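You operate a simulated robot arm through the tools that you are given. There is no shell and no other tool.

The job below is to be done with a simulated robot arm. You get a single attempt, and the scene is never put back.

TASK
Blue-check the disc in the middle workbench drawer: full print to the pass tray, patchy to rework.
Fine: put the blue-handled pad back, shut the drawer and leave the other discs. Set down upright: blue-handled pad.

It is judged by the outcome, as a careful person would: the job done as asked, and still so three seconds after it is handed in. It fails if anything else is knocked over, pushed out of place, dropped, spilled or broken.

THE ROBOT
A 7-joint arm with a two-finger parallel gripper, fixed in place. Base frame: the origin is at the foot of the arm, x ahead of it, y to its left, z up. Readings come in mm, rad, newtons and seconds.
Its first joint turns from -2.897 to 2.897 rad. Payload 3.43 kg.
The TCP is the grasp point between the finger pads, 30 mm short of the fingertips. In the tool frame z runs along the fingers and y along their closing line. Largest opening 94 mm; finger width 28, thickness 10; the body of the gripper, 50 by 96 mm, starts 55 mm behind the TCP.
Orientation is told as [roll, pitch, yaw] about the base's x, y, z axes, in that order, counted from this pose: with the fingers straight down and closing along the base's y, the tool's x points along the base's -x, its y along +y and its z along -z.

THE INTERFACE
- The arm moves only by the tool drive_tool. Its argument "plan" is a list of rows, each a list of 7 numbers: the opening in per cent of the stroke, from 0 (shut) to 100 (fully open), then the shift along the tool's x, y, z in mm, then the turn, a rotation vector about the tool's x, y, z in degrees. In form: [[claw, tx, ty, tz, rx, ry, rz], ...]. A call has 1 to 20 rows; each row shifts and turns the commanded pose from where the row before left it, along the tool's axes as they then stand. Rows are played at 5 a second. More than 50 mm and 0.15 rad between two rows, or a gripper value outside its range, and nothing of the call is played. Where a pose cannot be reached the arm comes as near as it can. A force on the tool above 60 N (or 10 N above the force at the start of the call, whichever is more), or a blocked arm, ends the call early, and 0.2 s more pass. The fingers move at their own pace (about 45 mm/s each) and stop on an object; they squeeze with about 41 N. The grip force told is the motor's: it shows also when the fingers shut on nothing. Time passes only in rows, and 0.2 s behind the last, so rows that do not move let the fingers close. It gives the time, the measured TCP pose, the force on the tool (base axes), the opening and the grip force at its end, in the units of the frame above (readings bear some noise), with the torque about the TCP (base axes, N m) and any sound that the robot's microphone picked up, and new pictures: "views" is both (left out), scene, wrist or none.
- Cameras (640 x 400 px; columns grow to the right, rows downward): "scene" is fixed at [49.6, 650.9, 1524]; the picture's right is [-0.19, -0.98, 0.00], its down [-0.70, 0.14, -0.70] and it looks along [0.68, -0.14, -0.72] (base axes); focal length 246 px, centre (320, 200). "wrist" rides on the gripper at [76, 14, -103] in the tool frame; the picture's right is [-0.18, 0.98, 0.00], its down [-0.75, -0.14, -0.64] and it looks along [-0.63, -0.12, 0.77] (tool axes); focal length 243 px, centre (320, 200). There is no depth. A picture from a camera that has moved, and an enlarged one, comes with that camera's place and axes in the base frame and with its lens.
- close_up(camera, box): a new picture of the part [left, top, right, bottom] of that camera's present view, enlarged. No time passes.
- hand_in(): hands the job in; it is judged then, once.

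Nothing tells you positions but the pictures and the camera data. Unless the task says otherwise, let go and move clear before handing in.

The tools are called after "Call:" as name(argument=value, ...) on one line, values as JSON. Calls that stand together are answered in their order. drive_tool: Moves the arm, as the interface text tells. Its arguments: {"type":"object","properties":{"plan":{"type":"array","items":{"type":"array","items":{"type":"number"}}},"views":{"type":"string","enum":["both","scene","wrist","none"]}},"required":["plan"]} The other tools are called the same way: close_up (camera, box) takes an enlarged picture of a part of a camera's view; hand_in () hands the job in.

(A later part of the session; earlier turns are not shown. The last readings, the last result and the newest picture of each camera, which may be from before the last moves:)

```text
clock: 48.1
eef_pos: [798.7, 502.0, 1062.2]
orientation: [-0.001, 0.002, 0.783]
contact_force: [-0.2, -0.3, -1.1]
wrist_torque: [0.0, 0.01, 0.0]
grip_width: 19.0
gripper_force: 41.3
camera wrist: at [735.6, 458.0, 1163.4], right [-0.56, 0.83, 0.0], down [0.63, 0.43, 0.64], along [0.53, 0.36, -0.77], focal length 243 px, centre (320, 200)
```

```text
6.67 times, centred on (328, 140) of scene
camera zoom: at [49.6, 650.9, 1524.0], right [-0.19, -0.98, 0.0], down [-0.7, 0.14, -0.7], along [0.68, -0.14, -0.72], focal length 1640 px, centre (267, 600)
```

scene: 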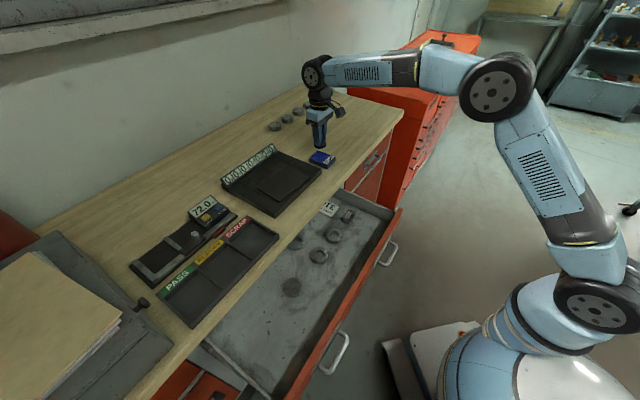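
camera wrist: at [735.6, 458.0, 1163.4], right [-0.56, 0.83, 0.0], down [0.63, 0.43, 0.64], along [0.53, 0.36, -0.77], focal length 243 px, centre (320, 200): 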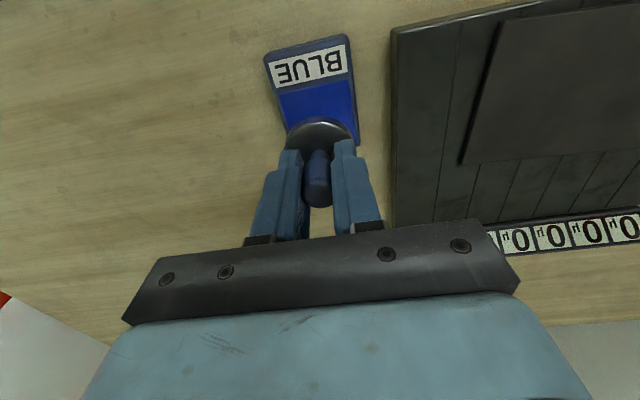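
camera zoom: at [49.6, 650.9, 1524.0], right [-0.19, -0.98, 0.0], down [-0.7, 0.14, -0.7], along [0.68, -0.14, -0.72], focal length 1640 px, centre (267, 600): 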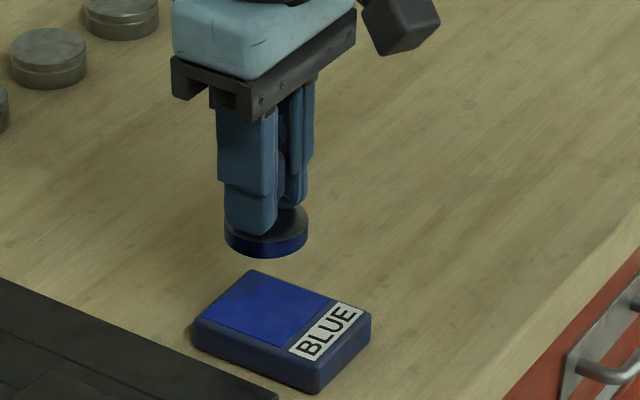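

Call:
drive_tool(plan=[[0, 2.8, 6.4, 0, 0, 0, 0], [0, 5.5, 12.9, 0, 0, 0, 0], [0, 8.3, 19.3, 0, 0, 0, 0], [0, 11.1, 25.7, 0, 0, 0, 0], [0, 11.85, 27.55, 0, 0, 0, 0], [0, 11.85, 27.55, 0, 0, 0, 0], [0, 11.85, 27.55, 0, 0, 0, 0], [0, 11.85, 27.55, 0, 0, 0, 0], [0, 11.85, 27.55, 0, 0, 0, 0], [0, 11.85, 27.55, 0, 0, 0, 0], [0, 11.85, 27.55, 0, 0, 0, 0], [0, 11.85, 27.55, 0, 0, 0, 0], [0, 11.85, 27.55, 0, 0, 0, 0], [0, 11.1, 25.7, 0, 0, 0, 0], [0, 9.5, 22, 0, 0, 0, 0], [0, 7.9, 18.4, 0, 0, 0, 0], [0, 6.3, 14.7, 0, 0, 0, 0], [0, 4.3, 10.1, 0, 0, 0, 0], [0, 2.4, 5.5, 0, 0, 0, 0], [0, 1.2, 2.8, 0, 0, 0, 0]], views="both")

Call:
close_up(camera="wrist", box=[240, 20, 400, 120])

Call:
close_up(camera="scene", box=[200, 190, 360, 290])

```text
clock: 52.3
eef_pos: [383.7, 670.6, 1062.0]
orientation: [-0.002, 0.002, 0.78]
contact_force: [0.0, -0.3, -2.5]
wrist_torque: [0.01, 0.01, 0.03]
grip_width: 19.5
gripper_force: 41.7
camera wrist: at [319.9, 626.6, 1163.0], right [-0.56, 0.83, 0.0], down [0.63, 0.43, 0.64], along [0.53, 0.36, -0.77], focal length 243 px, centre (320, 200)
```

scene: 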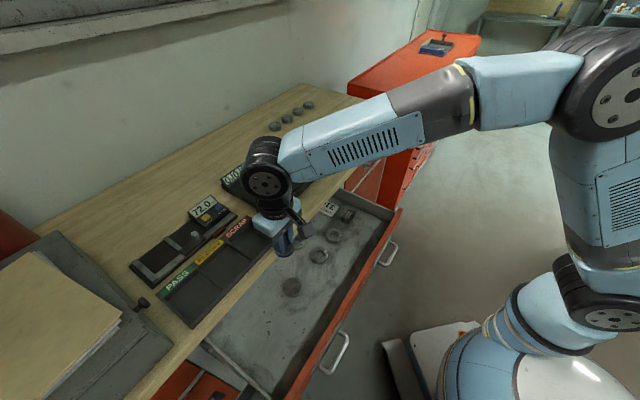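
wrist: 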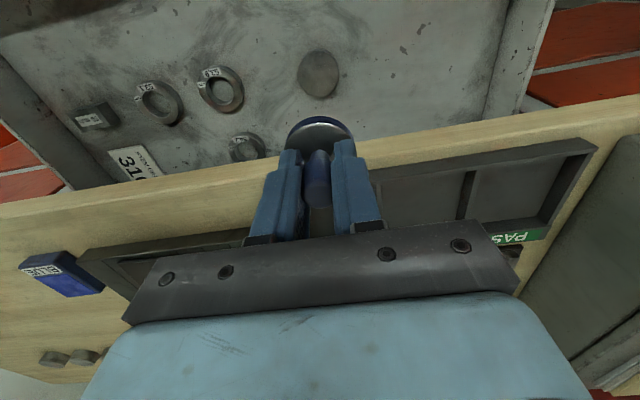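

```text
4.00 times, centred on (320, 70) of wrist
camera zoom: at [319.9, 626.6, 1163.0], right [-0.56, 0.83, 0.0], down [0.63, 0.43, 0.64], along [0.53, 0.36, -0.77], focal length 970 px, centre (320, 720)
```

zoom: 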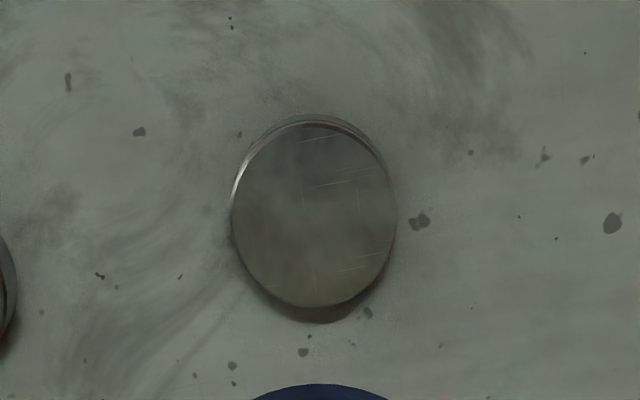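

```text
4.00 times, centred on (280, 240) of scene
camera zoom: at [49.6, 650.9, 1524.0], right [-0.19, -0.98, 0.0], down [-0.7, 0.14, -0.7], along [0.68, -0.14, -0.72], focal length 984 px, centre (480, 40)
```

zoom: 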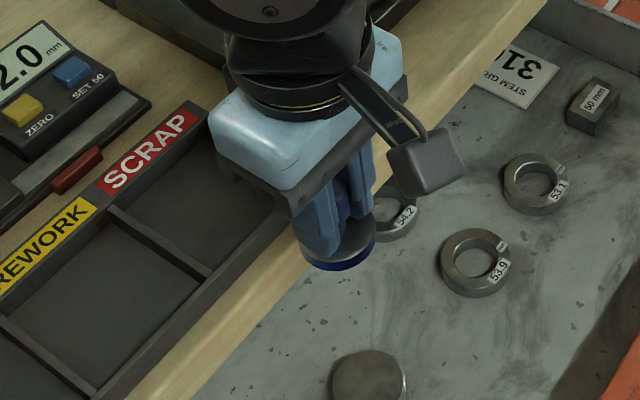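

The pad is aligned over the disc to within about 2 mm. I'll descend into the drawer and stop about 10 mm above expected contact.

Call:
drive_tool(plan=[[0, -0.5, -1, 6, 0, 0, 0], [0, 0, -1, 12, 0, 0, 0], [0, 0, 0, 18, 0, 0, 0], [0, 0, 0, 24, 0, 0, 0], [0, 0, 0, 26, 0, 0, 0], [0, 0, 0, 26, 0, 0, 0], [0, 0, 0, 24, 0, 0, 0], [0, 0, 0, 19, 0, 0, 0], [0, 0, 0, 14, 0, 0, 0], [0, 0, 0, 9, 0, 0, 0], [0, 0, 0, 5, 0, 0, 0], [0, 0, 0, 0, 0, 0, 0], [0, 0, 0, 0, 0, 0, 0]], views="both")

Call:
close_up(camera="wrist", box=[240, 60, 400, 160])

Call:
close_up(camera="scene", box=[220, 220, 340, 295])

```text
clock: 55.1
eef_pos: [384.8, 668.7, 878.2]
orientation: [0.0, 0.001, 0.781]
contact_force: [-0.5, -0.3, -2.1]
wrist_torque: [0.01, 0.02, -0.02]
grip_width: 19.4
gripper_force: 41.4
camera wrist: at [321.3, 624.6, 979.5], right [-0.56, 0.83, 0.0], down [0.63, 0.43, 0.64], along [0.53, 0.36, -0.77], focal length 243 px, centre (320, 200)
```

scene: 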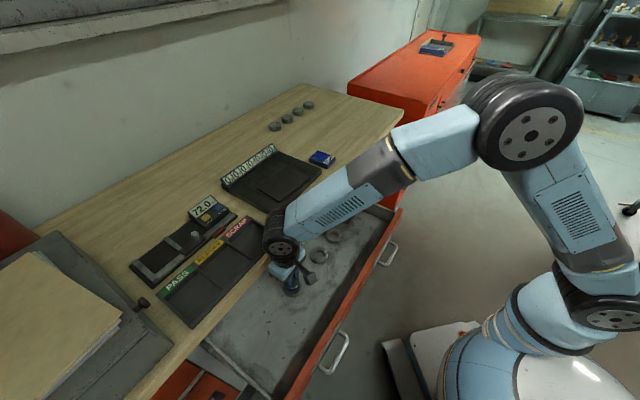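
wrist: 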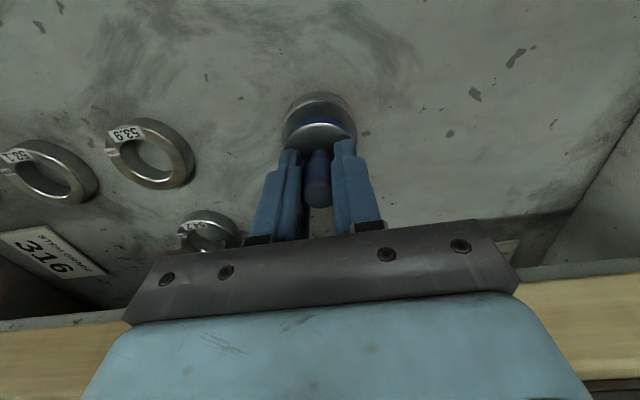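

```text
4.00 times, centred on (320, 110) of wrist
camera zoom: at [321.3, 624.6, 979.5], right [-0.56, 0.83, 0.0], down [0.63, 0.43, 0.64], along [0.53, 0.36, -0.77], focal length 970 px, centre (320, 560)
```

zoom: 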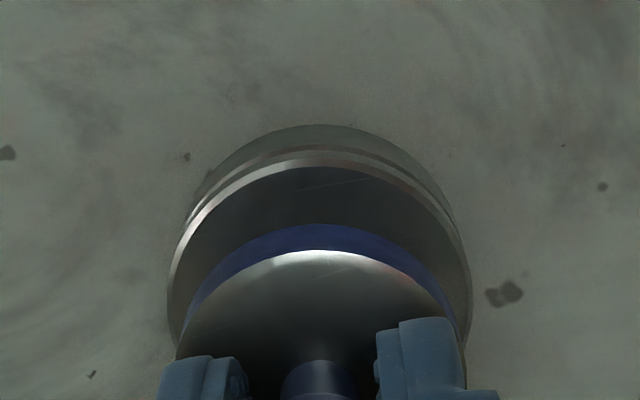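

```text
5.33 times, centred on (280, 258) of scene
camera zoom: at [49.6, 650.9, 1524.0], right [-0.19, -0.98, 0.0], down [-0.7, 0.14, -0.7], along [0.68, -0.14, -0.72], focal length 1312 px, centre (533, -107)
```

zoom: 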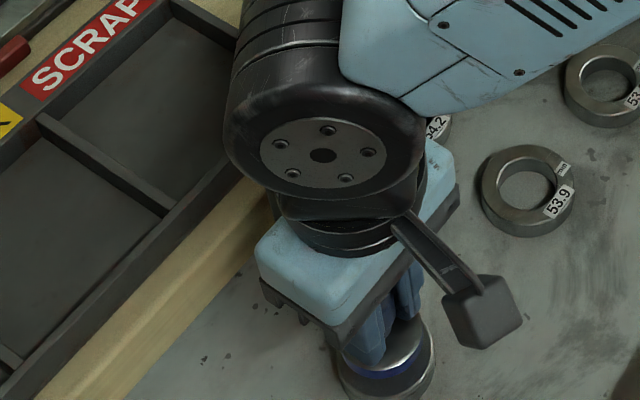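

Call:
drive_tool(plan=[[0, 0, 0, 4, 0, 0, 0], [0, 0, 0, 4, 0, 0, 0], [0, 0, 0, 2, 0, 0, 0], [0, 0, 0, 0, 0, 0, 0]], views="wrist")

Call:
close_up(camera="wrist", box=[240, 60, 400, 160])

```text
clock: 56.1
eef_pos: [385.0, 669.0, 868.7]
orientation: [-0.002, 0.003, 0.78]
contact_force: [-0.7, -0.9, -2.0]
wrist_torque: [0.03, -0.04, 0.01]
grip_width: 19.3
gripper_force: 41.2
camera wrist: at [321.9, 624.4, 969.8], right [-0.56, 0.83, 0.0], down [0.63, 0.43, 0.64], along [0.53, 0.36, -0.77], focal length 243 px, centre (320, 200)
```

wrist: 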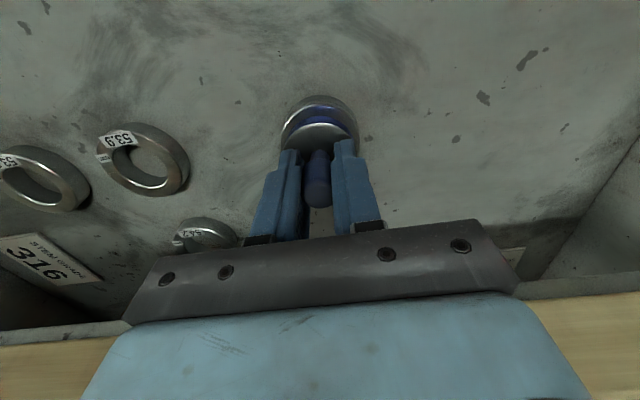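

```text
4.00 times, centred on (320, 110) of wrist
camera zoom: at [321.9, 624.4, 969.8], right [-0.56, 0.83, 0.0], down [0.63, 0.43, 0.64], along [0.53, 0.36, -0.77], focal length 970 px, centre (320, 560)
```

zoom: 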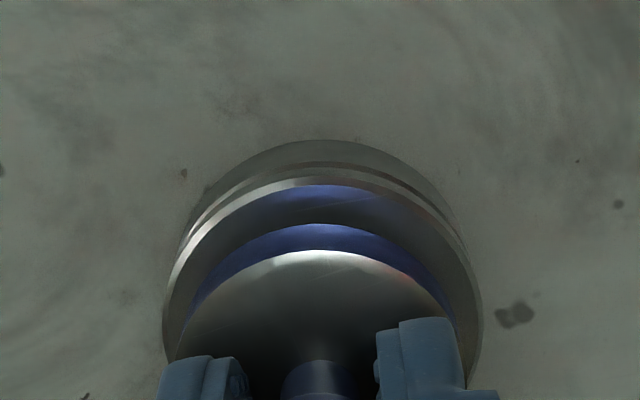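

Call:
drive_tool(plan=[[0, 0, 0, 3, 0, 0, 0], [0, 0, 0, 2, 0, 0, 0], [0, 0, 0, 0, 0, 0, 0]], views="none")

```text
clock: 56.9
eef_pos: [384.7, 667.5, 864.5]
orientation: [-0.002, -0.002, 0.781]
contact_force: [0.6, -1.9, 10.2]
wrist_torque: [-0.14, 0.11, 0.03]
grip_width: 19.4
gripper_force: 41.0
```

The pad is touching the disc at z≈864.5. I'll press a little more, hold, then lift gently.

Call:
drive_tool(plan=[[0, 0, 0, 1, 0, 0, 0], [0, 0, 0, 0, 0, 0, 0], [0, 0, 0, 0, 0, 0, 0], [0, 0, 0, 0, 0, 0, 0]], views="wrist")

Call:
close_up(camera="wrist", box=[240, 60, 400, 160])

```text
clock: 57.9
eef_pos: [386.2, 667.3, 864.1]
orientation: [-0.001, 0.0, 0.78]
contact_force: [3.0, -1.3, 25.6]
wrist_torque: [-0.11, 0.0, 0.0]
grip_width: 19.1
gripper_force: 41.3
camera wrist: at [321.2, 624.7, 965.2], right [-0.56, 0.83, 0.0], down [0.63, 0.43, 0.64], along [0.53, 0.36, -0.77], focal length 243 px, centre (320, 200)
```

wrist: 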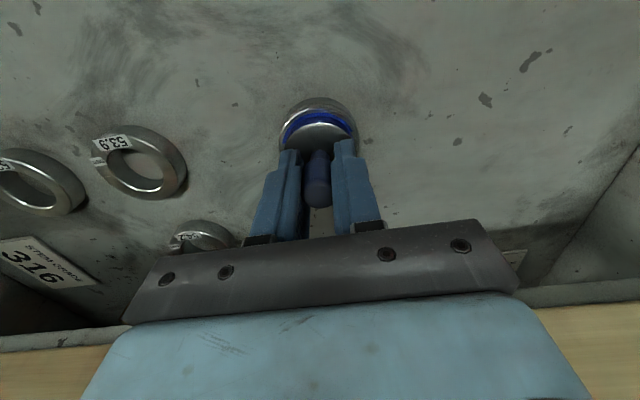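

```text
4.00 times, centred on (320, 110) of wrist
camera zoom: at [321.2, 624.7, 965.2], right [-0.56, 0.83, 0.0], down [0.63, 0.43, 0.64], along [0.53, 0.36, -0.77], focal length 970 px, centre (320, 560)
```

zoom: 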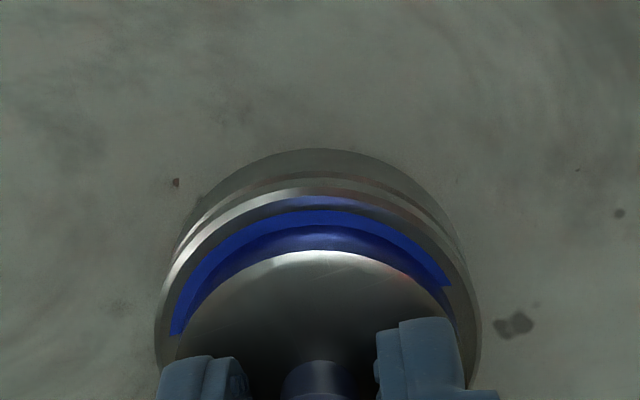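

Call:
drive_tool(plan=[[0, 0, 0, -2, 0, 0, 0], [0, 0, 0, -3, 0, 0, 0], [0, 0, 0, -5, 0, 0, 0], [0, 0, 0, -8, 0, 0, 0], [0, 0, 0, -11, 0, 0, 0], [0, 0, 0, -14, 0, 0, 0], [0, 0, 0, -16, 0, 0, 0], [0, 0, 0, -16, 0, 0, 0], [0, 0, 0, -16, 0, 0, 0], [0, 0, 0, -16, 0, 0, 0], [0, 0, 0, -14, 0, 0, 0], [0, 0, 0, -10, 0, 0, 0], [0, 0, 0, -6, 0, 0, 0], [0, 0, 0, -3, 0, 0, 0], [0, 0, 0, 0, 0, 0, 0]], views="both")

Call:
close_up(camera="wrist", box=[240, 20, 400, 120])

Call:
close_up(camera="scene", box=[250, 250, 330, 300])

```text
clock: 61.1
eef_pos: [384.2, 667.7, 1002.5]
orientation: [-0.001, 0.002, 0.783]
contact_force: [0.3, 0.3, -1.4]
wrist_torque: [-0.02, -0.03, 0.01]
grip_width: 19.1
gripper_force: 41.0
camera wrist: at [321.4, 624.7, 1103.9], right [-0.56, 0.83, 0.0], down [0.63, 0.43, 0.64], along [0.53, 0.36, -0.77], focal length 243 px, centre (320, 200)
```

scene: 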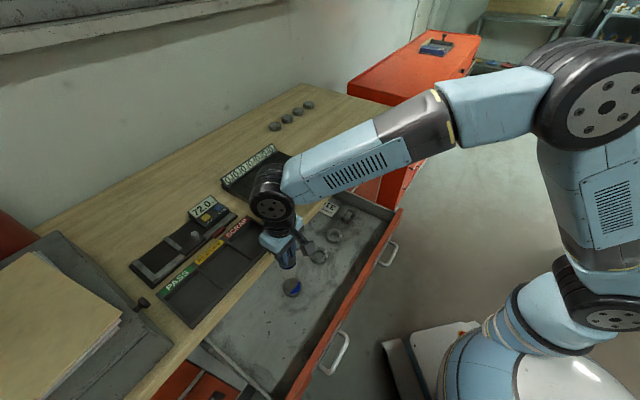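
wrist: 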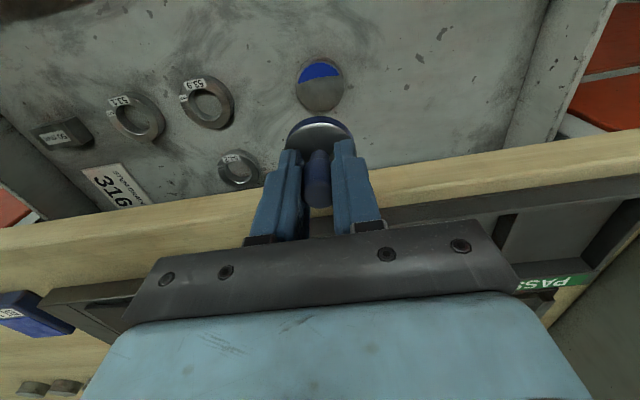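

```text
4.00 times, centred on (320, 70) of wrist
camera zoom: at [321.4, 624.7, 1103.9], right [-0.56, 0.83, 0.0], down [0.63, 0.43, 0.64], along [0.53, 0.36, -0.77], focal length 970 px, centre (320, 720)
```

zoom: 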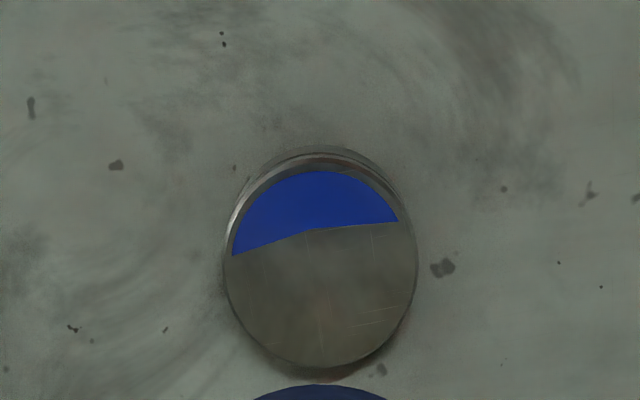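

```text
8.00 times, centred on (290, 275) of scene
camera zoom: at [49.6, 650.9, 1524.0], right [-0.19, -0.98, 0.0], down [-0.7, 0.14, -0.7], along [0.68, -0.14, -0.72], focal length 1968 px, centre (560, -400)
```

zoom: 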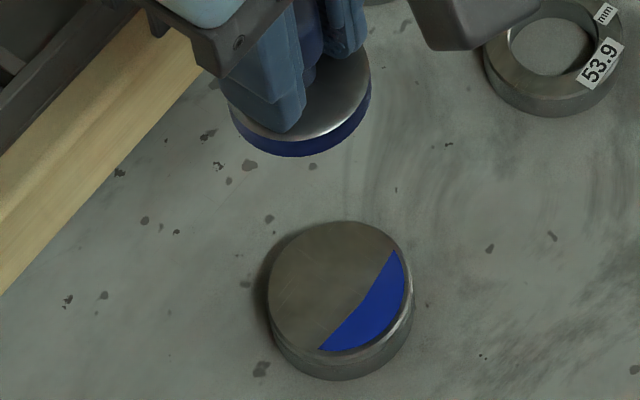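

The disc took blue only on one part of its face. Before judging, I need to rule out an uneven press, so I'll check whether the pad sits square in the grip.

Call:
close_up(camera="scene", box=[264, 240, 312, 270])

Call:
close_up(camera="scene", box=[270, 270, 318, 300])

Call:
close_up(camera="wrist", box=[270, 50, 370, 215])

```text
13.33 times, centred on (288, 255) of scene
camera zoom: at [49.6, 650.9, 1524.0], right [-0.19, -0.98, 0.0], down [-0.7, 0.14, -0.7], along [0.68, -0.14, -0.72], focal length 3280 px, centre (747, -533)
```

zoom: 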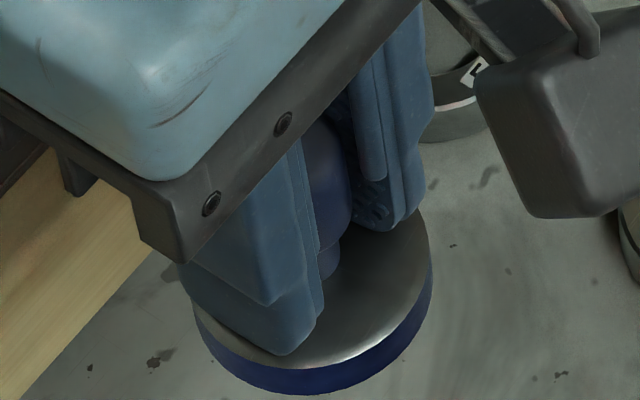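

```text
13.33 times, centred on (294, 285) of scene
camera zoom: at [49.6, 650.9, 1524.0], right [-0.19, -0.98, 0.0], down [-0.7, 0.14, -0.7], along [0.68, -0.14, -0.72], focal length 3280 px, centre (667, -933)
```

zoom: 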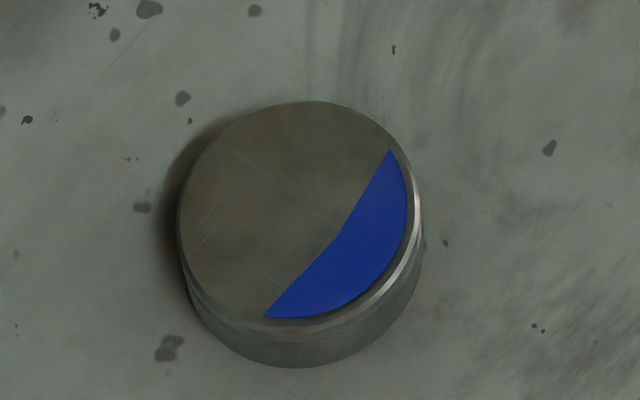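

```text
2.42 times, centred on (320, 132) of wrist
camera zoom: at [321.4, 624.7, 1103.9], right [-0.56, 0.83, 0.0], down [0.63, 0.43, 0.64], along [0.53, 0.36, -0.77], focal length 588 px, centre (320, 364)
```

zoom: 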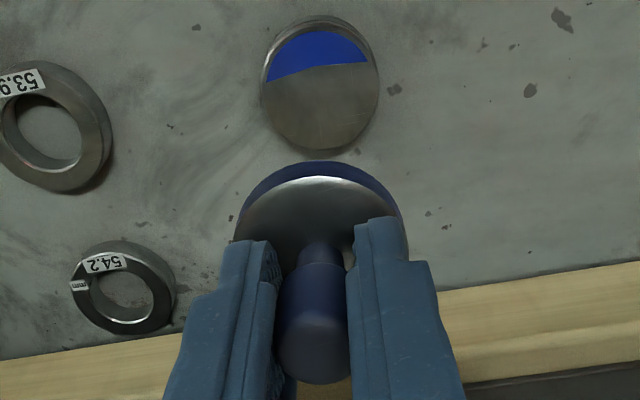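

The pad looks level in the grip. To check whether the partial print is the disc's own or came from my press, I'll turn the pad about 30° in yaw and press again, a little longer.

Call:
drive_tool(plan=[[0, 0, 0, 5, 0, 0, -7.5], [0, 0, 0, 10, 0, 0, -7.5], [0, 0, 0, 15, 0, 0, -7.5], [0, 0, 0, 19, 0, 0, -7.5], [0, 0, 0, 20, 0, 0, 0], [0, 0, 0, 20, 0, 0, 0], [0, 0, 0, 17, 0, 0, 0], [0, 0, 0, 13, 0, 0, 0], [0, 0, 0, 9, 0, 0, 0], [0, 0, 0, 4, 0, 0, 0], [0, 0, 0, 2, 0, 0, 0], [0, 0, 0, 0, 0, 0, 0]], views="wrist")

Call:
close_up(camera="wrist", box=[240, 60, 400, 160])

```text
clock: 63.7
eef_pos: [385.1, 667.7, 869.2]
orientation: [0.0, 0.002, 1.304]
contact_force: [1.3, -0.4, -1.7]
wrist_torque: [0.01, -0.01, -0.02]
grip_width: 19.2
gripper_force: 40.7
camera wrist: at [352.2, 598.1, 970.7], right [-0.9, 0.44, 0.0], down [0.33, 0.69, 0.64], along [0.28, 0.58, -0.77], focal length 243 px, centre (320, 200)
```

wrist: 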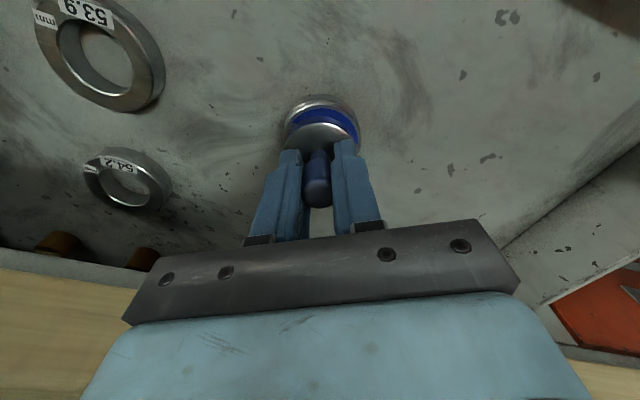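

```text
4.00 times, centred on (320, 110) of wrist
camera zoom: at [352.2, 598.1, 970.7], right [-0.9, 0.44, 0.0], down [0.33, 0.69, 0.64], along [0.28, 0.58, -0.77], focal length 970 px, centre (320, 560)
```

zoom: 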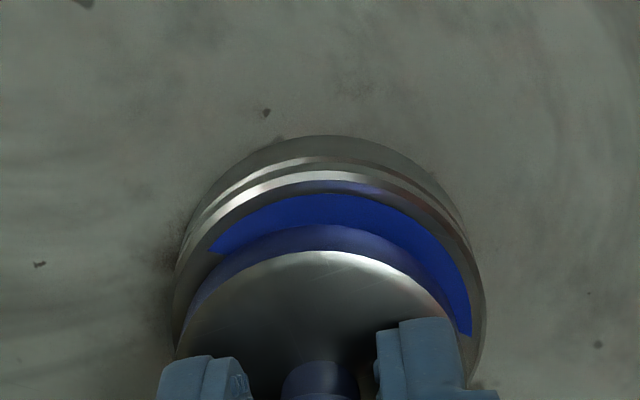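

Call:
drive_tool(plan=[[0, 0, 0, 3, 0, 0, 0], [0, 0, 0, 2, 0, 0, 0], [0, 0, 0, 1, 0, 0, 0], [0, 0, 0, 0.5, 0, 0, 0], [0, 0, 0, 0, 0, 0, 0], [0, 0, 0, 0, 0, 0, 0], [0, 0, 0, 0, 0, 0, 0], [0, 0, 0, 0, 0, 0, 0], [0, 0, 0, 0, 0, 0, 0], [0, 0, 0, 0, 0, 0, 0]], views="wrist")

Call:
close_up(camera="wrist", box=[240, 60, 400, 160])

```text
clock: 65.9
eef_pos: [385.2, 668.2, 864.2]
orientation: [-0.001, -0.001, 1.304]
contact_force: [4.6, -2.1, 29.3]
wrist_torque: [-0.18, -0.06, 0.0]
grip_width: 19.4
gripper_force: 40.5
camera wrist: at [351.6, 598.0, 965.2], right [-0.9, 0.44, 0.0], down [0.33, 0.69, 0.64], along [0.28, 0.58, -0.77], focal length 243 px, centre (320, 200)
```

wrist: 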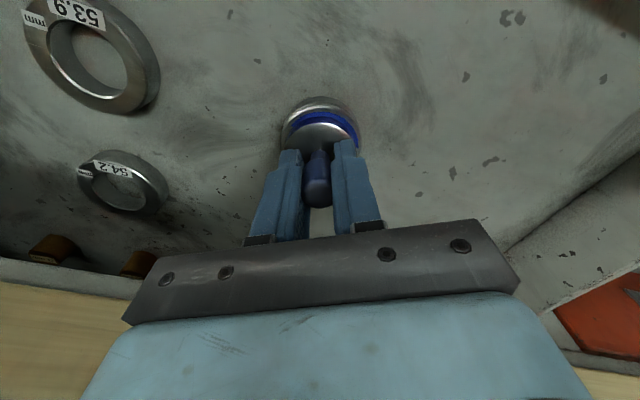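

```text
4.00 times, centred on (320, 110) of wrist
camera zoom: at [351.6, 598.0, 965.2], right [-0.9, 0.44, 0.0], down [0.33, 0.69, 0.64], along [0.28, 0.58, -0.77], focal length 970 px, centre (320, 560)
```

zoom: 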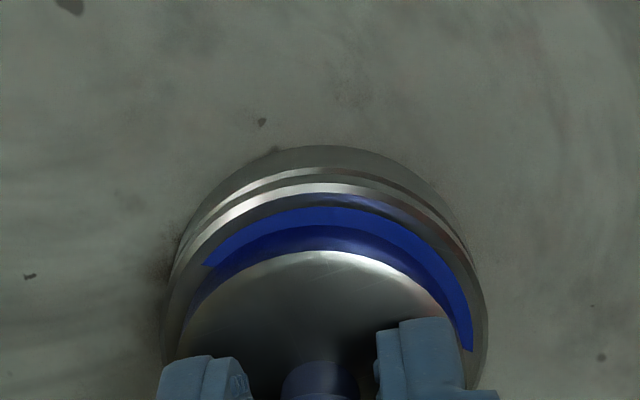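

Call:
drive_tool(plan=[[0, 0, 0, -2, 0, 0, 0], [0, 0, 0, -3, 0, 0, 0], [0, 0, 0, -5, 0, 0, 0], [0, 0, 0, -8, 0, 0, 0], [0, 0, 0, -11, 0, 0, 7.5], [0, 0, 0, -14, 0, 0, 7.5], [0, 0, 0, -16, 0, 0, 7.5], [0, 0, 0, -16, 0, 0, 7.5], [0, 0, 0, -16, 0, 0, 0], [0, 0, 0, -16, 0, 0, 0], [0, 0, 0, -14, 0, 0, 0], [0, 0, 0, -10, 0, 0, 0], [0, 0, 0, -6, 0, 0, 0], [0, 0, 0, -3, 0, 0, 0], [0, 0, 0, 0, 0, 0, 0]], views="both")

Call:
close_up(camera="wrist", box=[240, 20, 400, 120])

Call:
close_up(camera="scene", box=[250, 250, 330, 300])

```text
clock: 69.1
eef_pos: [385.5, 668.4, 1002.8]
orientation: [-0.001, 0.002, 0.781]
contact_force: [0.1, -0.2, -1.9]
wrist_torque: [0.0, -0.01, -0.02]
grip_width: 19.3
gripper_force: 41.0
camera wrist: at [321.6, 625.0, 1104.0], right [-0.56, 0.83, 0.0], down [0.63, 0.43, 0.64], along [0.53, 0.36, -0.77], focal length 243 px, centre (320, 200)
```

scene: 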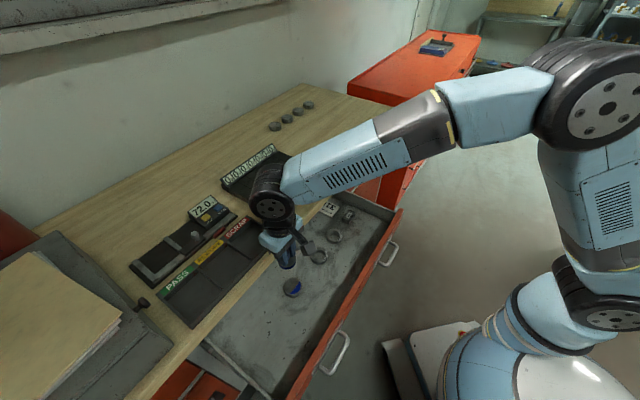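
wrist: 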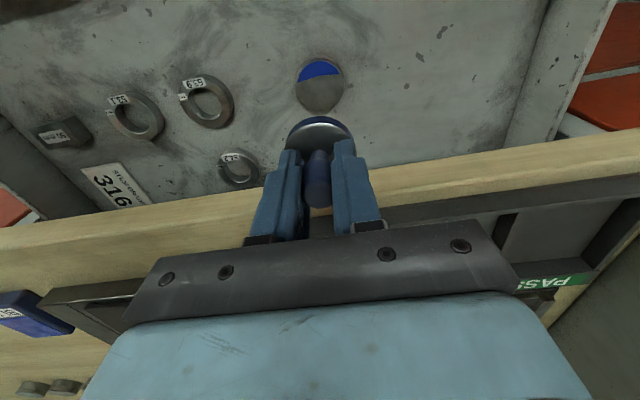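

```text
4.00 times, centred on (320, 70) of wrist
camera zoom: at [321.6, 625.0, 1104.0], right [-0.56, 0.83, 0.0], down [0.63, 0.43, 0.64], along [0.53, 0.36, -0.77], focal length 970 px, centre (320, 720)
```

zoom: 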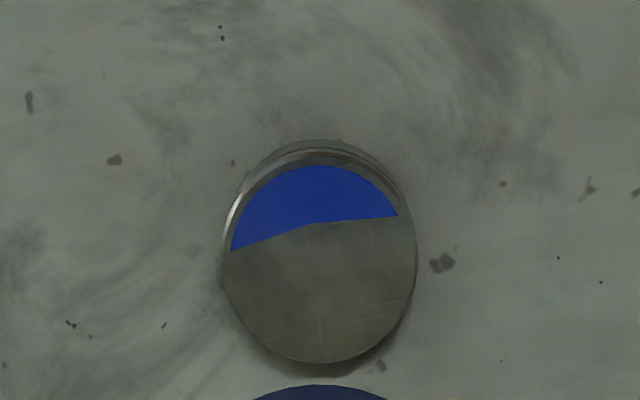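

```text
8.00 times, centred on (290, 275) of scene
camera zoom: at [49.6, 650.9, 1524.0], right [-0.19, -0.98, 0.0], down [-0.7, 0.14, -0.7], along [0.68, -0.14, -0.72], focal length 1968 px, centre (560, -400)
```

zoom: 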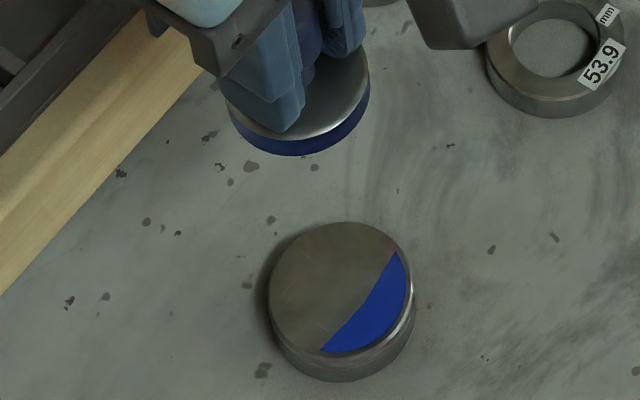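

The print is identical after a second press with the pad turned, so it looks like the disc's own contact pattern. As a last check I'll press once more, slightly firmer and shifted toward the bare side.

Call:
drive_tool(plan=[[0, -2, 0, 5, 0, 0, 0], [0, -2, 0, 10, 0, 0, 0], [0, 0, 0, 15, 0, 0, 0], [0, 0, 0, 19, 0, 0, 0], [0, 0, 0, 20, 0, 0, 0], [0, 0, 0, 20, 0, 0, 0], [0, 0, 0, 17, 0, 0, 0], [0, 0, 0, 13, 0, 0, 0], [0, 0, 0, 9, 0, 0, 0], [0, 0, 0, 4, 0, 0, 0], [0, 0, 0, 2, 0, 0, 0], [0, 0, 0, 3, 0, 0, 0], [0, 0, 0, 2, 0, 0, 0], [0, 0, 0, 1, 0, 0, 0], [0, 0, 0, 0.7, 0, 0, 0], [0, 0, 0, 0, 0, 0, 0], [0, 0, 0, 0, 0, 0, 0], [0, 0, 0, 0, 0, 0, 0]], views="wrist")

```text
clock: 72.9
eef_pos: [387.9, 670.7, 863.9]
orientation: [-0.001, -0.003, 0.781]
contact_force: [5.4, -1.2, 41.1]
wrist_torque: [-0.18, 0.03, 0.02]
grip_width: 19.1
gripper_force: 41.0
camera wrist: at [323.6, 627.1, 964.9], right [-0.56, 0.83, 0.0], down [0.63, 0.43, 0.64], along [0.53, 0.36, -0.77], focal length 243 px, centre (320, 200)
```

wrist: 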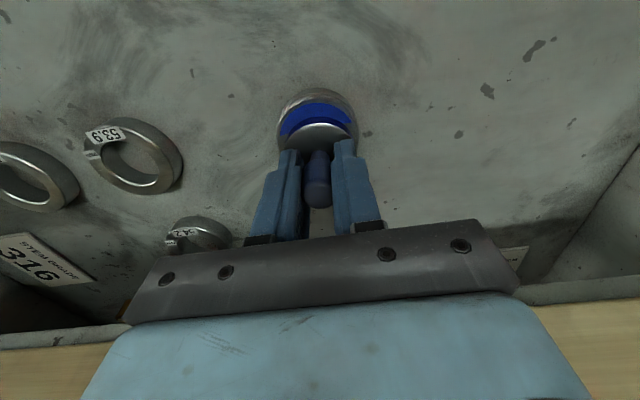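

Call:
drive_tool(plan=[[0, 0, 0, -2, 0, 0, 0], [0, 0, 0, -3, 0, 0, 0], [0, 0, 0, -5, 0, 0, 0], [0, 0, 0, -8, 0, 0, 0], [0, 0, 0, -11, 0, 0, 0], [0, 0, 0, -15, 0, 0, 0], [0, 0, 0, -18, 0, 0, 0], [0, 0, 0, -20, 0, 0, 0], [0, 0, 0, -22, 0, 0, 0], [0, 0, 0, -22, 0, 0, 0], [0, 0, 0, -22, 0, 0, 0], [0, 0, 0, -20, 0, 0, 0], [0, 0, 0, -15, 0, 0, 0], [0, 0, 0, -10, 0, 0, 0], [0, 0, 0, -6, 0, 0, 0], [0, 0, 0, -2, 0, 0, 0], [0, 0, 0, 0, 0, 0, 0]], views="both")

Call:
close_up(camera="wrist", box=[240, 20, 400, 120])

Call:
close_up(camera="scene", box=[250, 250, 330, 300])

```text
clock: 76.5
eef_pos: [387.3, 671.8, 1062.5]
orientation: [-0.002, 0.003, 0.78]
contact_force: [-0.4, 0.2, -2.6]
wrist_torque: [0.02, -0.01, -0.03]
grip_width: 19.0
gripper_force: 41.4
camera wrist: at [323.5, 627.3, 1163.6], right [-0.56, 0.83, 0.0], down [0.63, 0.43, 0.64], along [0.53, 0.36, -0.77], focal length 243 px, centre (320, 200)
```

scene: 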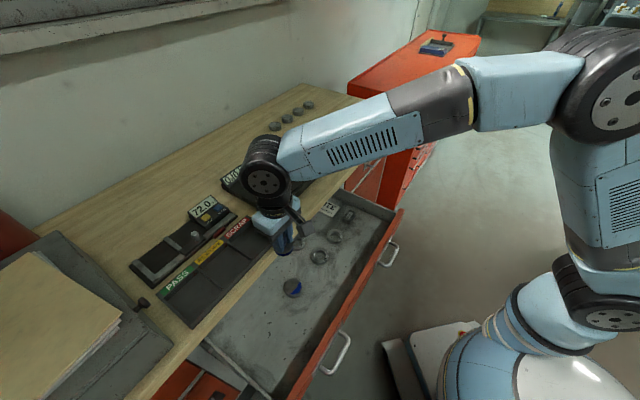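
wrist: 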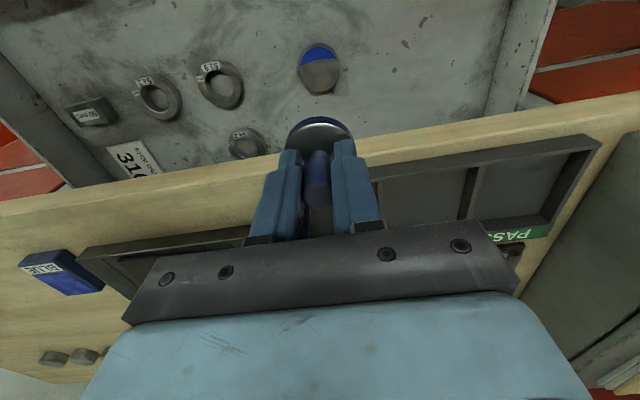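

```text
4.00 times, centred on (320, 70) of wrist
camera zoom: at [323.5, 627.3, 1163.6], right [-0.56, 0.83, 0.0], down [0.63, 0.43, 0.64], along [0.53, 0.36, -0.77], focal length 970 px, centre (320, 720)
```

zoom: 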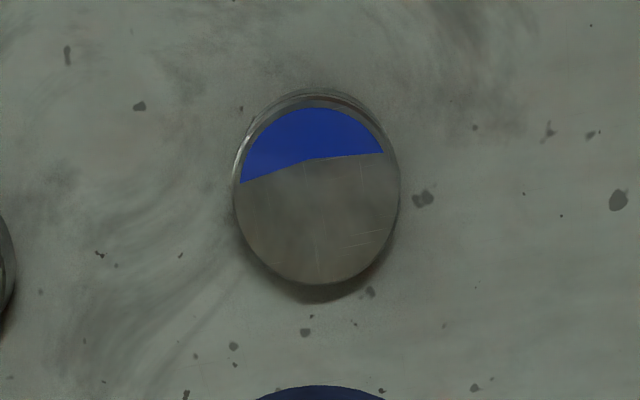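

```text
8.00 times, centred on (290, 275) of scene
camera zoom: at [49.6, 650.9, 1524.0], right [-0.19, -0.98, 0.0], down [-0.7, 0.14, -0.7], along [0.68, -0.14, -0.72], focal length 1968 px, centre (560, -400)
```

zoom: 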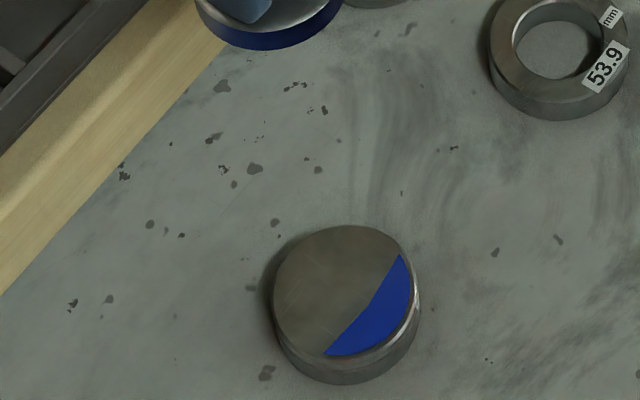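

Three presses with different orientation, force and offset all gave the same print, on only part of the face. The disc is patchy, so it goes to REWORK. First I'll carry the pad back to its home spot.

Call:
drive_tool(plan=[[0, -2.25, -7.68, 0, 0, 0, 0], [0, -4.78, -16.31, 0, 0, 0, 0], [0, -7.3, -24.95, 0, 0, 0, 0], [0, -9.55, -32.63, 0, 0, 0, 0], [0, -10.67, -36.46, 0, 0, 0, 0], [0, -10.67, -36.46, 0, 0, 0, 0], [0, -10.67, -36.46, 0, 0, 0, 0], [0, -10.67, -36.46, 0, 0, 0, 0], [0, -10.67, -36.46, 0, 0, 0, 0], [0, -10.67, -36.46, 0, 0, 0, 0], [0, -10.67, -36.46, 0, 0, 0, 0], [0, -10.67, -36.46, 0, 0, 0, 0], [0, -10.11, -34.55, 0, 0, 0, 0], [0, -9.27, -31.67, 0, 0, 0, 0], [0, -8.15, -27.83, 0, 0, 0, 0], [0, -7.02, -23.99, 0, 0, 0, 0], [0, -5.62, -19.19, 0, 0, 0, 0], [0, -3.93, -13.43, 0, 0, 0, 0], [0, -2.53, -8.64, 0, 0, 0, 0], [0, -1.4, -4.8, 0, 0, 0, 0]], views="both")

Call:
close_up(camera="scene", box=[290, 100, 386, 160])

```text
clock: 80.7
eef_pos: [877.7, 400.2, 1062.3]
orientation: [-0.001, 0.002, 0.783]
contact_force: [-0.3, 0.3, -1.8]
wrist_torque: [-0.03, 0.02, 0.01]
grip_width: 19.2
gripper_force: 41.4
camera wrist: at [814.5, 357.0, 1164.2], right [-0.56, 0.83, 0.0], down [0.63, 0.43, 0.64], along [0.53, 0.36, -0.77], focal length 243 px, centre (320, 200)
```

scene: 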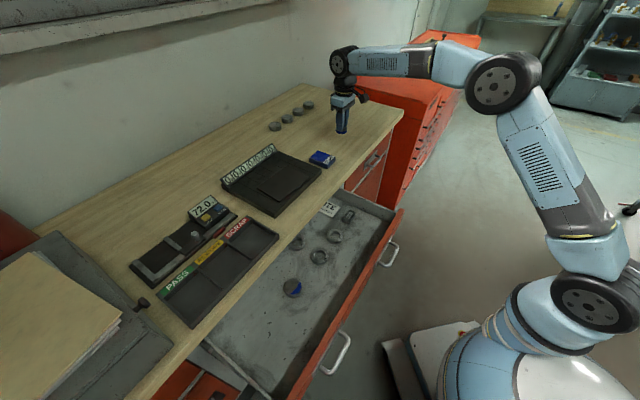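
wrist: 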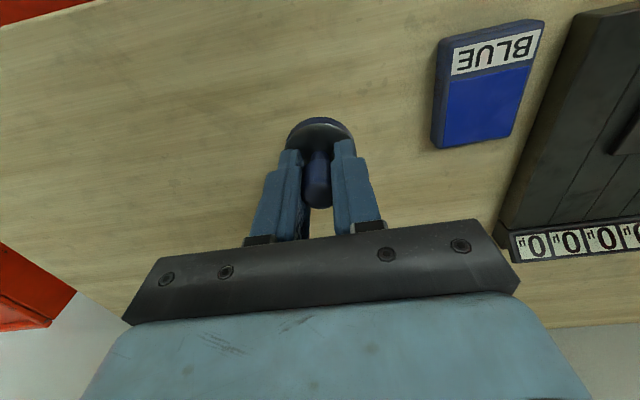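

```text
6.67 times, centred on (338, 130) of scene
camera zoom: at [49.6, 650.9, 1524.0], right [-0.19, -0.98, 0.0], down [-0.7, 0.14, -0.7], along [0.68, -0.14, -0.72], focal length 1640 px, centre (200, 667)
```

zoom: 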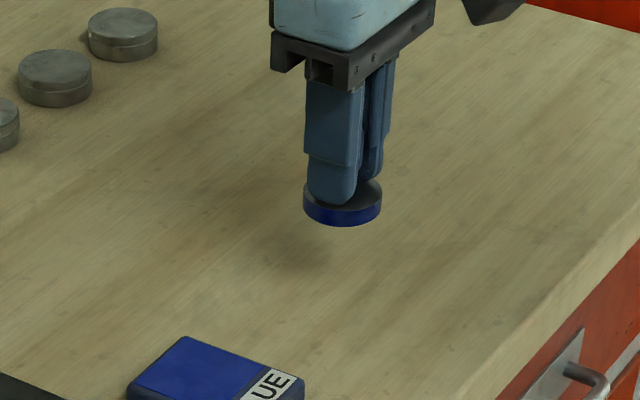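

Call:
drive_tool(plan=[[0, 0, 0, 5, 0, 0, 0], [0, 0, 0, 10, 0, 0, 0], [0, 0, 0, 13, 0, 0, 0], [0, 0, 0, 13, 0, 0, 0], [0, 0, 0, 10, 0, 0, 0], [0, 0, 0, 6, 0, 0, 0], [0, 0, 0, 3, 0, 0, 0], [0, 0, 0, 2, 0, 0, 0], [0, 0, 0, 0, 0, 0, 0]], views="none")

Call:
close_up(camera="scene", box=[300, 110, 380, 160])

```text
clock: 82.7
eef_pos: [878.8, 402.1, 1000.6]
orientation: [-0.002, 0.002, 0.78]
contact_force: [-0.5, 0.7, -1.3]
wrist_torque: [0.01, -0.01, -0.01]
grip_width: 19.1
gripper_force: 41.5
```

```text
8.00 times, centred on (340, 135) of scene
camera zoom: at [49.6, 650.9, 1524.0], right [-0.19, -0.98, 0.0], down [-0.7, 0.14, -0.7], along [0.68, -0.14, -0.72], focal length 1968 px, centre (160, 720)
```

zoom: 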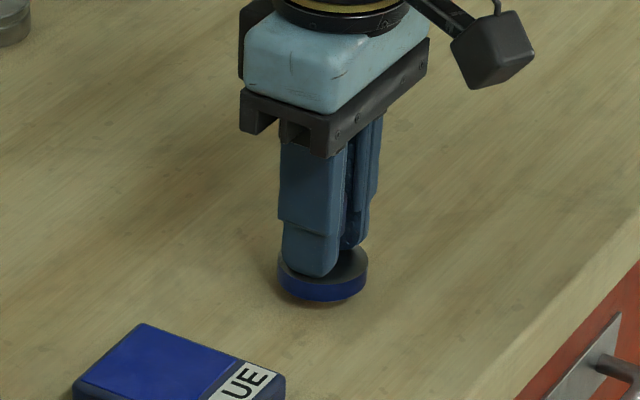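

Call:
drive_tool(plan=[[0, 0, 0, 2, 0, 0, 0], [0, 0, 0, 2, 0, 0, 0], [0, 0, 0, 0, 0, 0, 0]], views="none")

```text
clock: 83.5
eef_pos: [879.1, 401.3, 996.2]
orientation: [0.0, 0.002, 0.78]
contact_force: [0.1, 0.0, -2.1]
wrist_torque: [0.0, -0.01, -0.03]
grip_width: 19.5
gripper_force: 40.5
```

Call:
drive_tool(plan=[[0, 0, 0, 1.5, 0, 0, 0], [0, 0, 0, 1, 0, 0, 0], [0, 0, 0, 0, 0, 0, 0]], views="none")

```text
clock: 84.3
eef_pos: [878.1, 401.9, 994.6]
orientation: [-0.003, 0.002, 0.78]
contact_force: [0.9, 0.3, -0.9]
wrist_torque: [0.01, -0.02, -0.02]
grip_width: 19.3
gripper_force: 41.3
```

Call:
drive_tool(plan=[[0, 0, 0, 1, 0, 0, 0], [0, 0, 0, 0, 0, 0, 0]], views="none")

```text
clock: 84.9
eef_pos: [878.8, 400.4, 993.0]
orientation: [-0.002, 0.002, 0.78]
contact_force: [-0.5, 0.1, -1.5]
wrist_torque: [0.02, -0.02, 0.0]
grip_width: 19.2
gripper_force: 41.4
```

Call:
drive_tool(plan=[[0, 0, 0, 1, 0, 0, 0], [0, 0, 0, 0, 0, 0, 0]], views="none")

Call:
close_up(camera="scene", box=[300, 110, 380, 160])

```text
clock: 85.5
eef_pos: [878.7, 400.3, 992.1]
orientation: [-0.002, 0.001, 0.782]
contact_force: [0.4, -0.6, -1.2]
wrist_torque: [0.0, -0.01, 0.02]
grip_width: 19.1
gripper_force: 40.9
```

```text
8.00 times, centred on (340, 135) of scene
camera zoom: at [49.6, 650.9, 1524.0], right [-0.19, -0.98, 0.0], down [-0.7, 0.14, -0.7], along [0.68, -0.14, -0.72], focal length 1968 px, centre (160, 720)
```

zoom: 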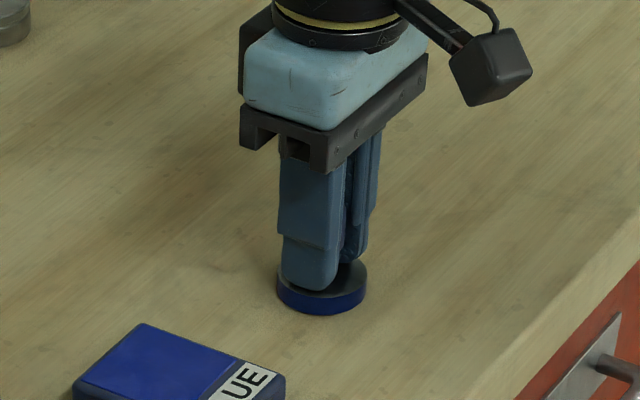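

Call:
drive_tool(plan=[[0, 0, 0, 1, 0, 0, 0], [0, 0, 0, 0, 0, 0, 0]], views="none")

```text
clock: 86.1
eef_pos: [878.9, 401.6, 991.6]
orientation: [-0.002, 0.001, 0.78]
contact_force: [2.3, -0.6, 2.0]
wrist_torque: [0.07, -0.04, -0.02]
grip_width: 19.2
gripper_force: 40.6
```

The pad is back on the bench. I'll open the fingers and rise straight up.

Call:
drive_tool(plan=[[20, 0, 0, 0, 0, 0, 0], [30, 0, 0, 0, 0, 0, 0], [50, 0, 0, 0, 0, 0, 0], [60, 0, 0, 0, 0, 0, 0], [60, 0, 0, -3, 0, 0, 0], [60, 0, 0, -6, 0, 0, 0], [60, 0, 0, -15, 0, 0, 0], [60, 0, 0, -25, 0, 0, 0], [60, 0, 0, -30, 0, 0, 0], [60, 0, 0, 0, 0, 0, 0]], views="both")

Call:
close_up(camera="scene", box=[290, 100, 386, 160])

Call:
close_up(camera="wrist", box=[240, 80, 400, 180])

```text
clock: 88.3
eef_pos: [878.2, 400.8, 1072.0]
orientation: [-0.002, 0.004, 0.78]
contact_force: [0.0, -0.5, -0.5]
wrist_torque: [0.0, -0.01, 0.03]
grip_width: 56.4
gripper_force: 0.0
camera wrist: at [813.4, 357.5, 1172.9], right [-0.56, 0.83, 0.0], down [0.63, 0.43, 0.64], along [0.53, 0.36, -0.77], focal length 243 px, centre (320, 200)
```

scene: 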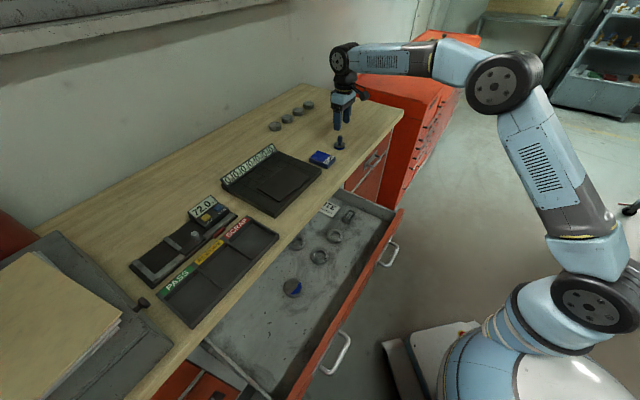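
wrist: 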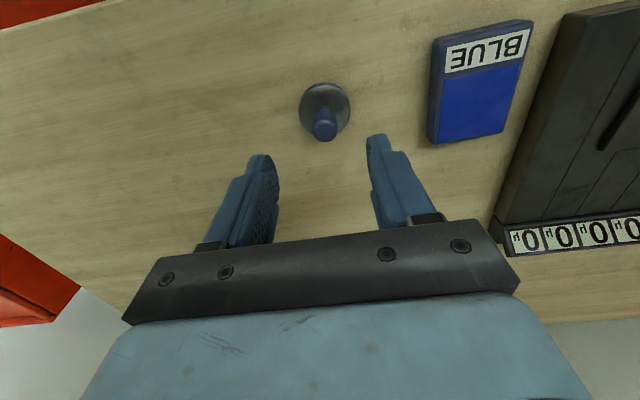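

```text
6.67 times, centred on (338, 130) of scene
camera zoom: at [49.6, 650.9, 1524.0], right [-0.19, -0.98, 0.0], down [-0.7, 0.14, -0.7], along [0.68, -0.14, -0.72], focal length 1640 px, centre (200, 667)
```

zoom: 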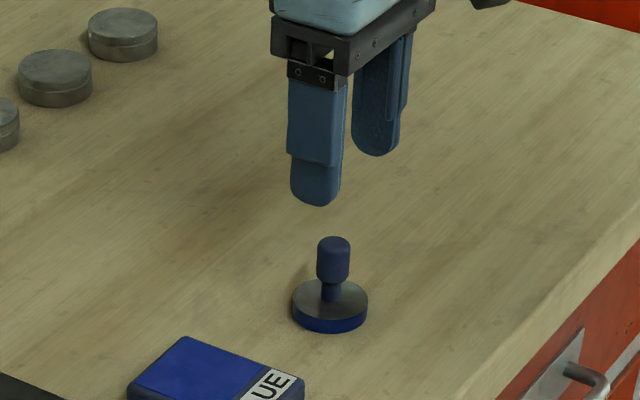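

```text
4.00 times, centred on (320, 130) of wrist
camera zoom: at [813.4, 357.5, 1172.9], right [-0.56, 0.83, 0.0], down [0.63, 0.43, 0.64], along [0.53, 0.36, -0.77], focal length 970 px, centre (320, 480)
```

zoom: 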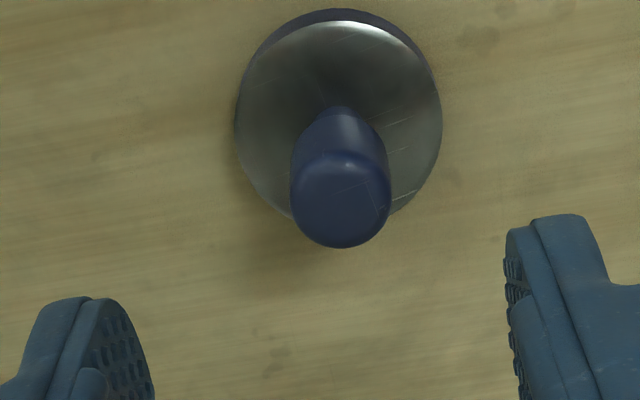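

The pad is back in place, upright. Next is the disc: I'll go back above it with the fingers open at 80%.

Call:
drive_tool(plan=[[80, 0, 0, -10, 0, 0, 0], [80, 6, 20, 0, 0, 0, 0], [80, 12.2, 39.8, 0, 0, 0, 0], [80, 12.2, 39.8, 0, 0, 0, 0], [80, 12.2, 39.8, 0, 0, 0, 0], [80, 12.2, 39.8, 0, 0, 0, 0], [80, 12.2, 39.8, 0, 0, 0, 0], [80, 12.2, 39.8, 0, 0, 0, 0], [80, 12.2, 39.8, 0, 0, 0, 0], [80, 12.2, 39.8, 0, 0, 0, 0], [80, 12.2, 39.8, 0, 0, 0, 0], [80, 12.2, 39.8, 0, 0, 0, 0], [80, 12.2, 39.8, 0, 0, 0, 0], [80, 12.2, 39.8, 0, 0, 0, 0], [80, 12.1, 39.5, 0, 0, 0, 0], [80, 0, 0, 40, 0, 0, 0], [80, 0, 0, 40, 0, 0, 0], [80, 0, 0, 0, 0, 0, 0], [80, 0, 0, 0, 0, 0, 0]], views="both")

Call:
close_up(camera="wrist", box=[240, 20, 400, 120])

```text
clock: 92.3
eef_pos: [382.9, 668.9, 998.9]
orientation: [-0.002, 0.003, 0.78]
contact_force: [0.0, 0.3, 0.6]
wrist_torque: [0.02, -0.02, -0.01]
grip_width: 75.1
gripper_force: 0.0
camera wrist: at [320.0, 624.5, 1100.9], right [-0.56, 0.83, 0.0], down [0.63, 0.43, 0.64], along [0.53, 0.36, -0.77], focal length 243 px, centre (320, 200)
```

scene: 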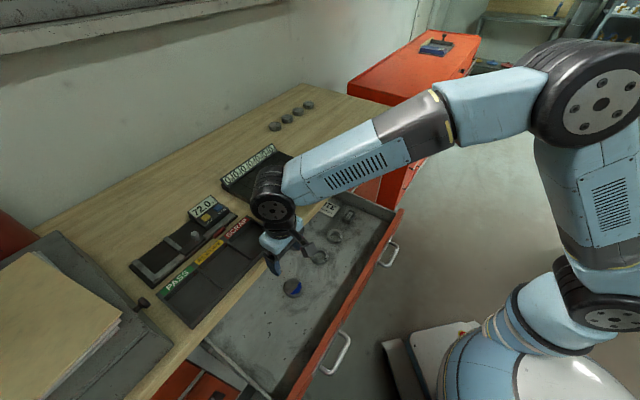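
wrist: 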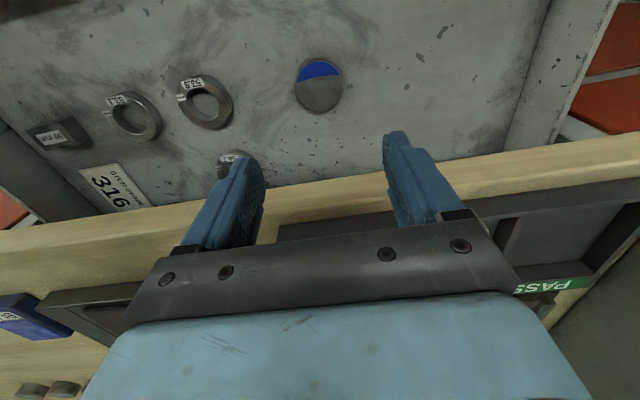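

```text
4.00 times, centred on (320, 70) of wrist
camera zoom: at [320.0, 624.5, 1100.9], right [-0.56, 0.83, 0.0], down [0.63, 0.43, 0.64], along [0.53, 0.36, -0.77], focal length 970 px, centre (320, 720)
```

zoom: 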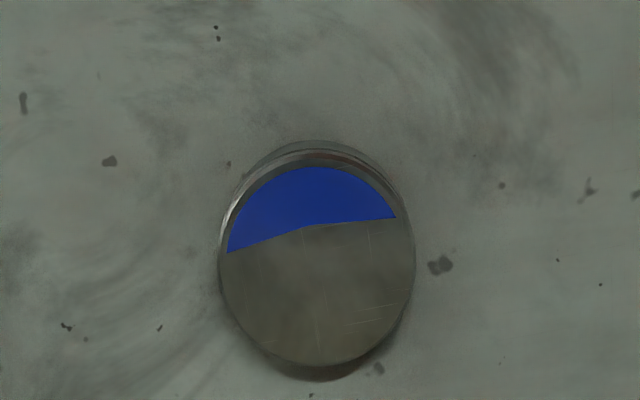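

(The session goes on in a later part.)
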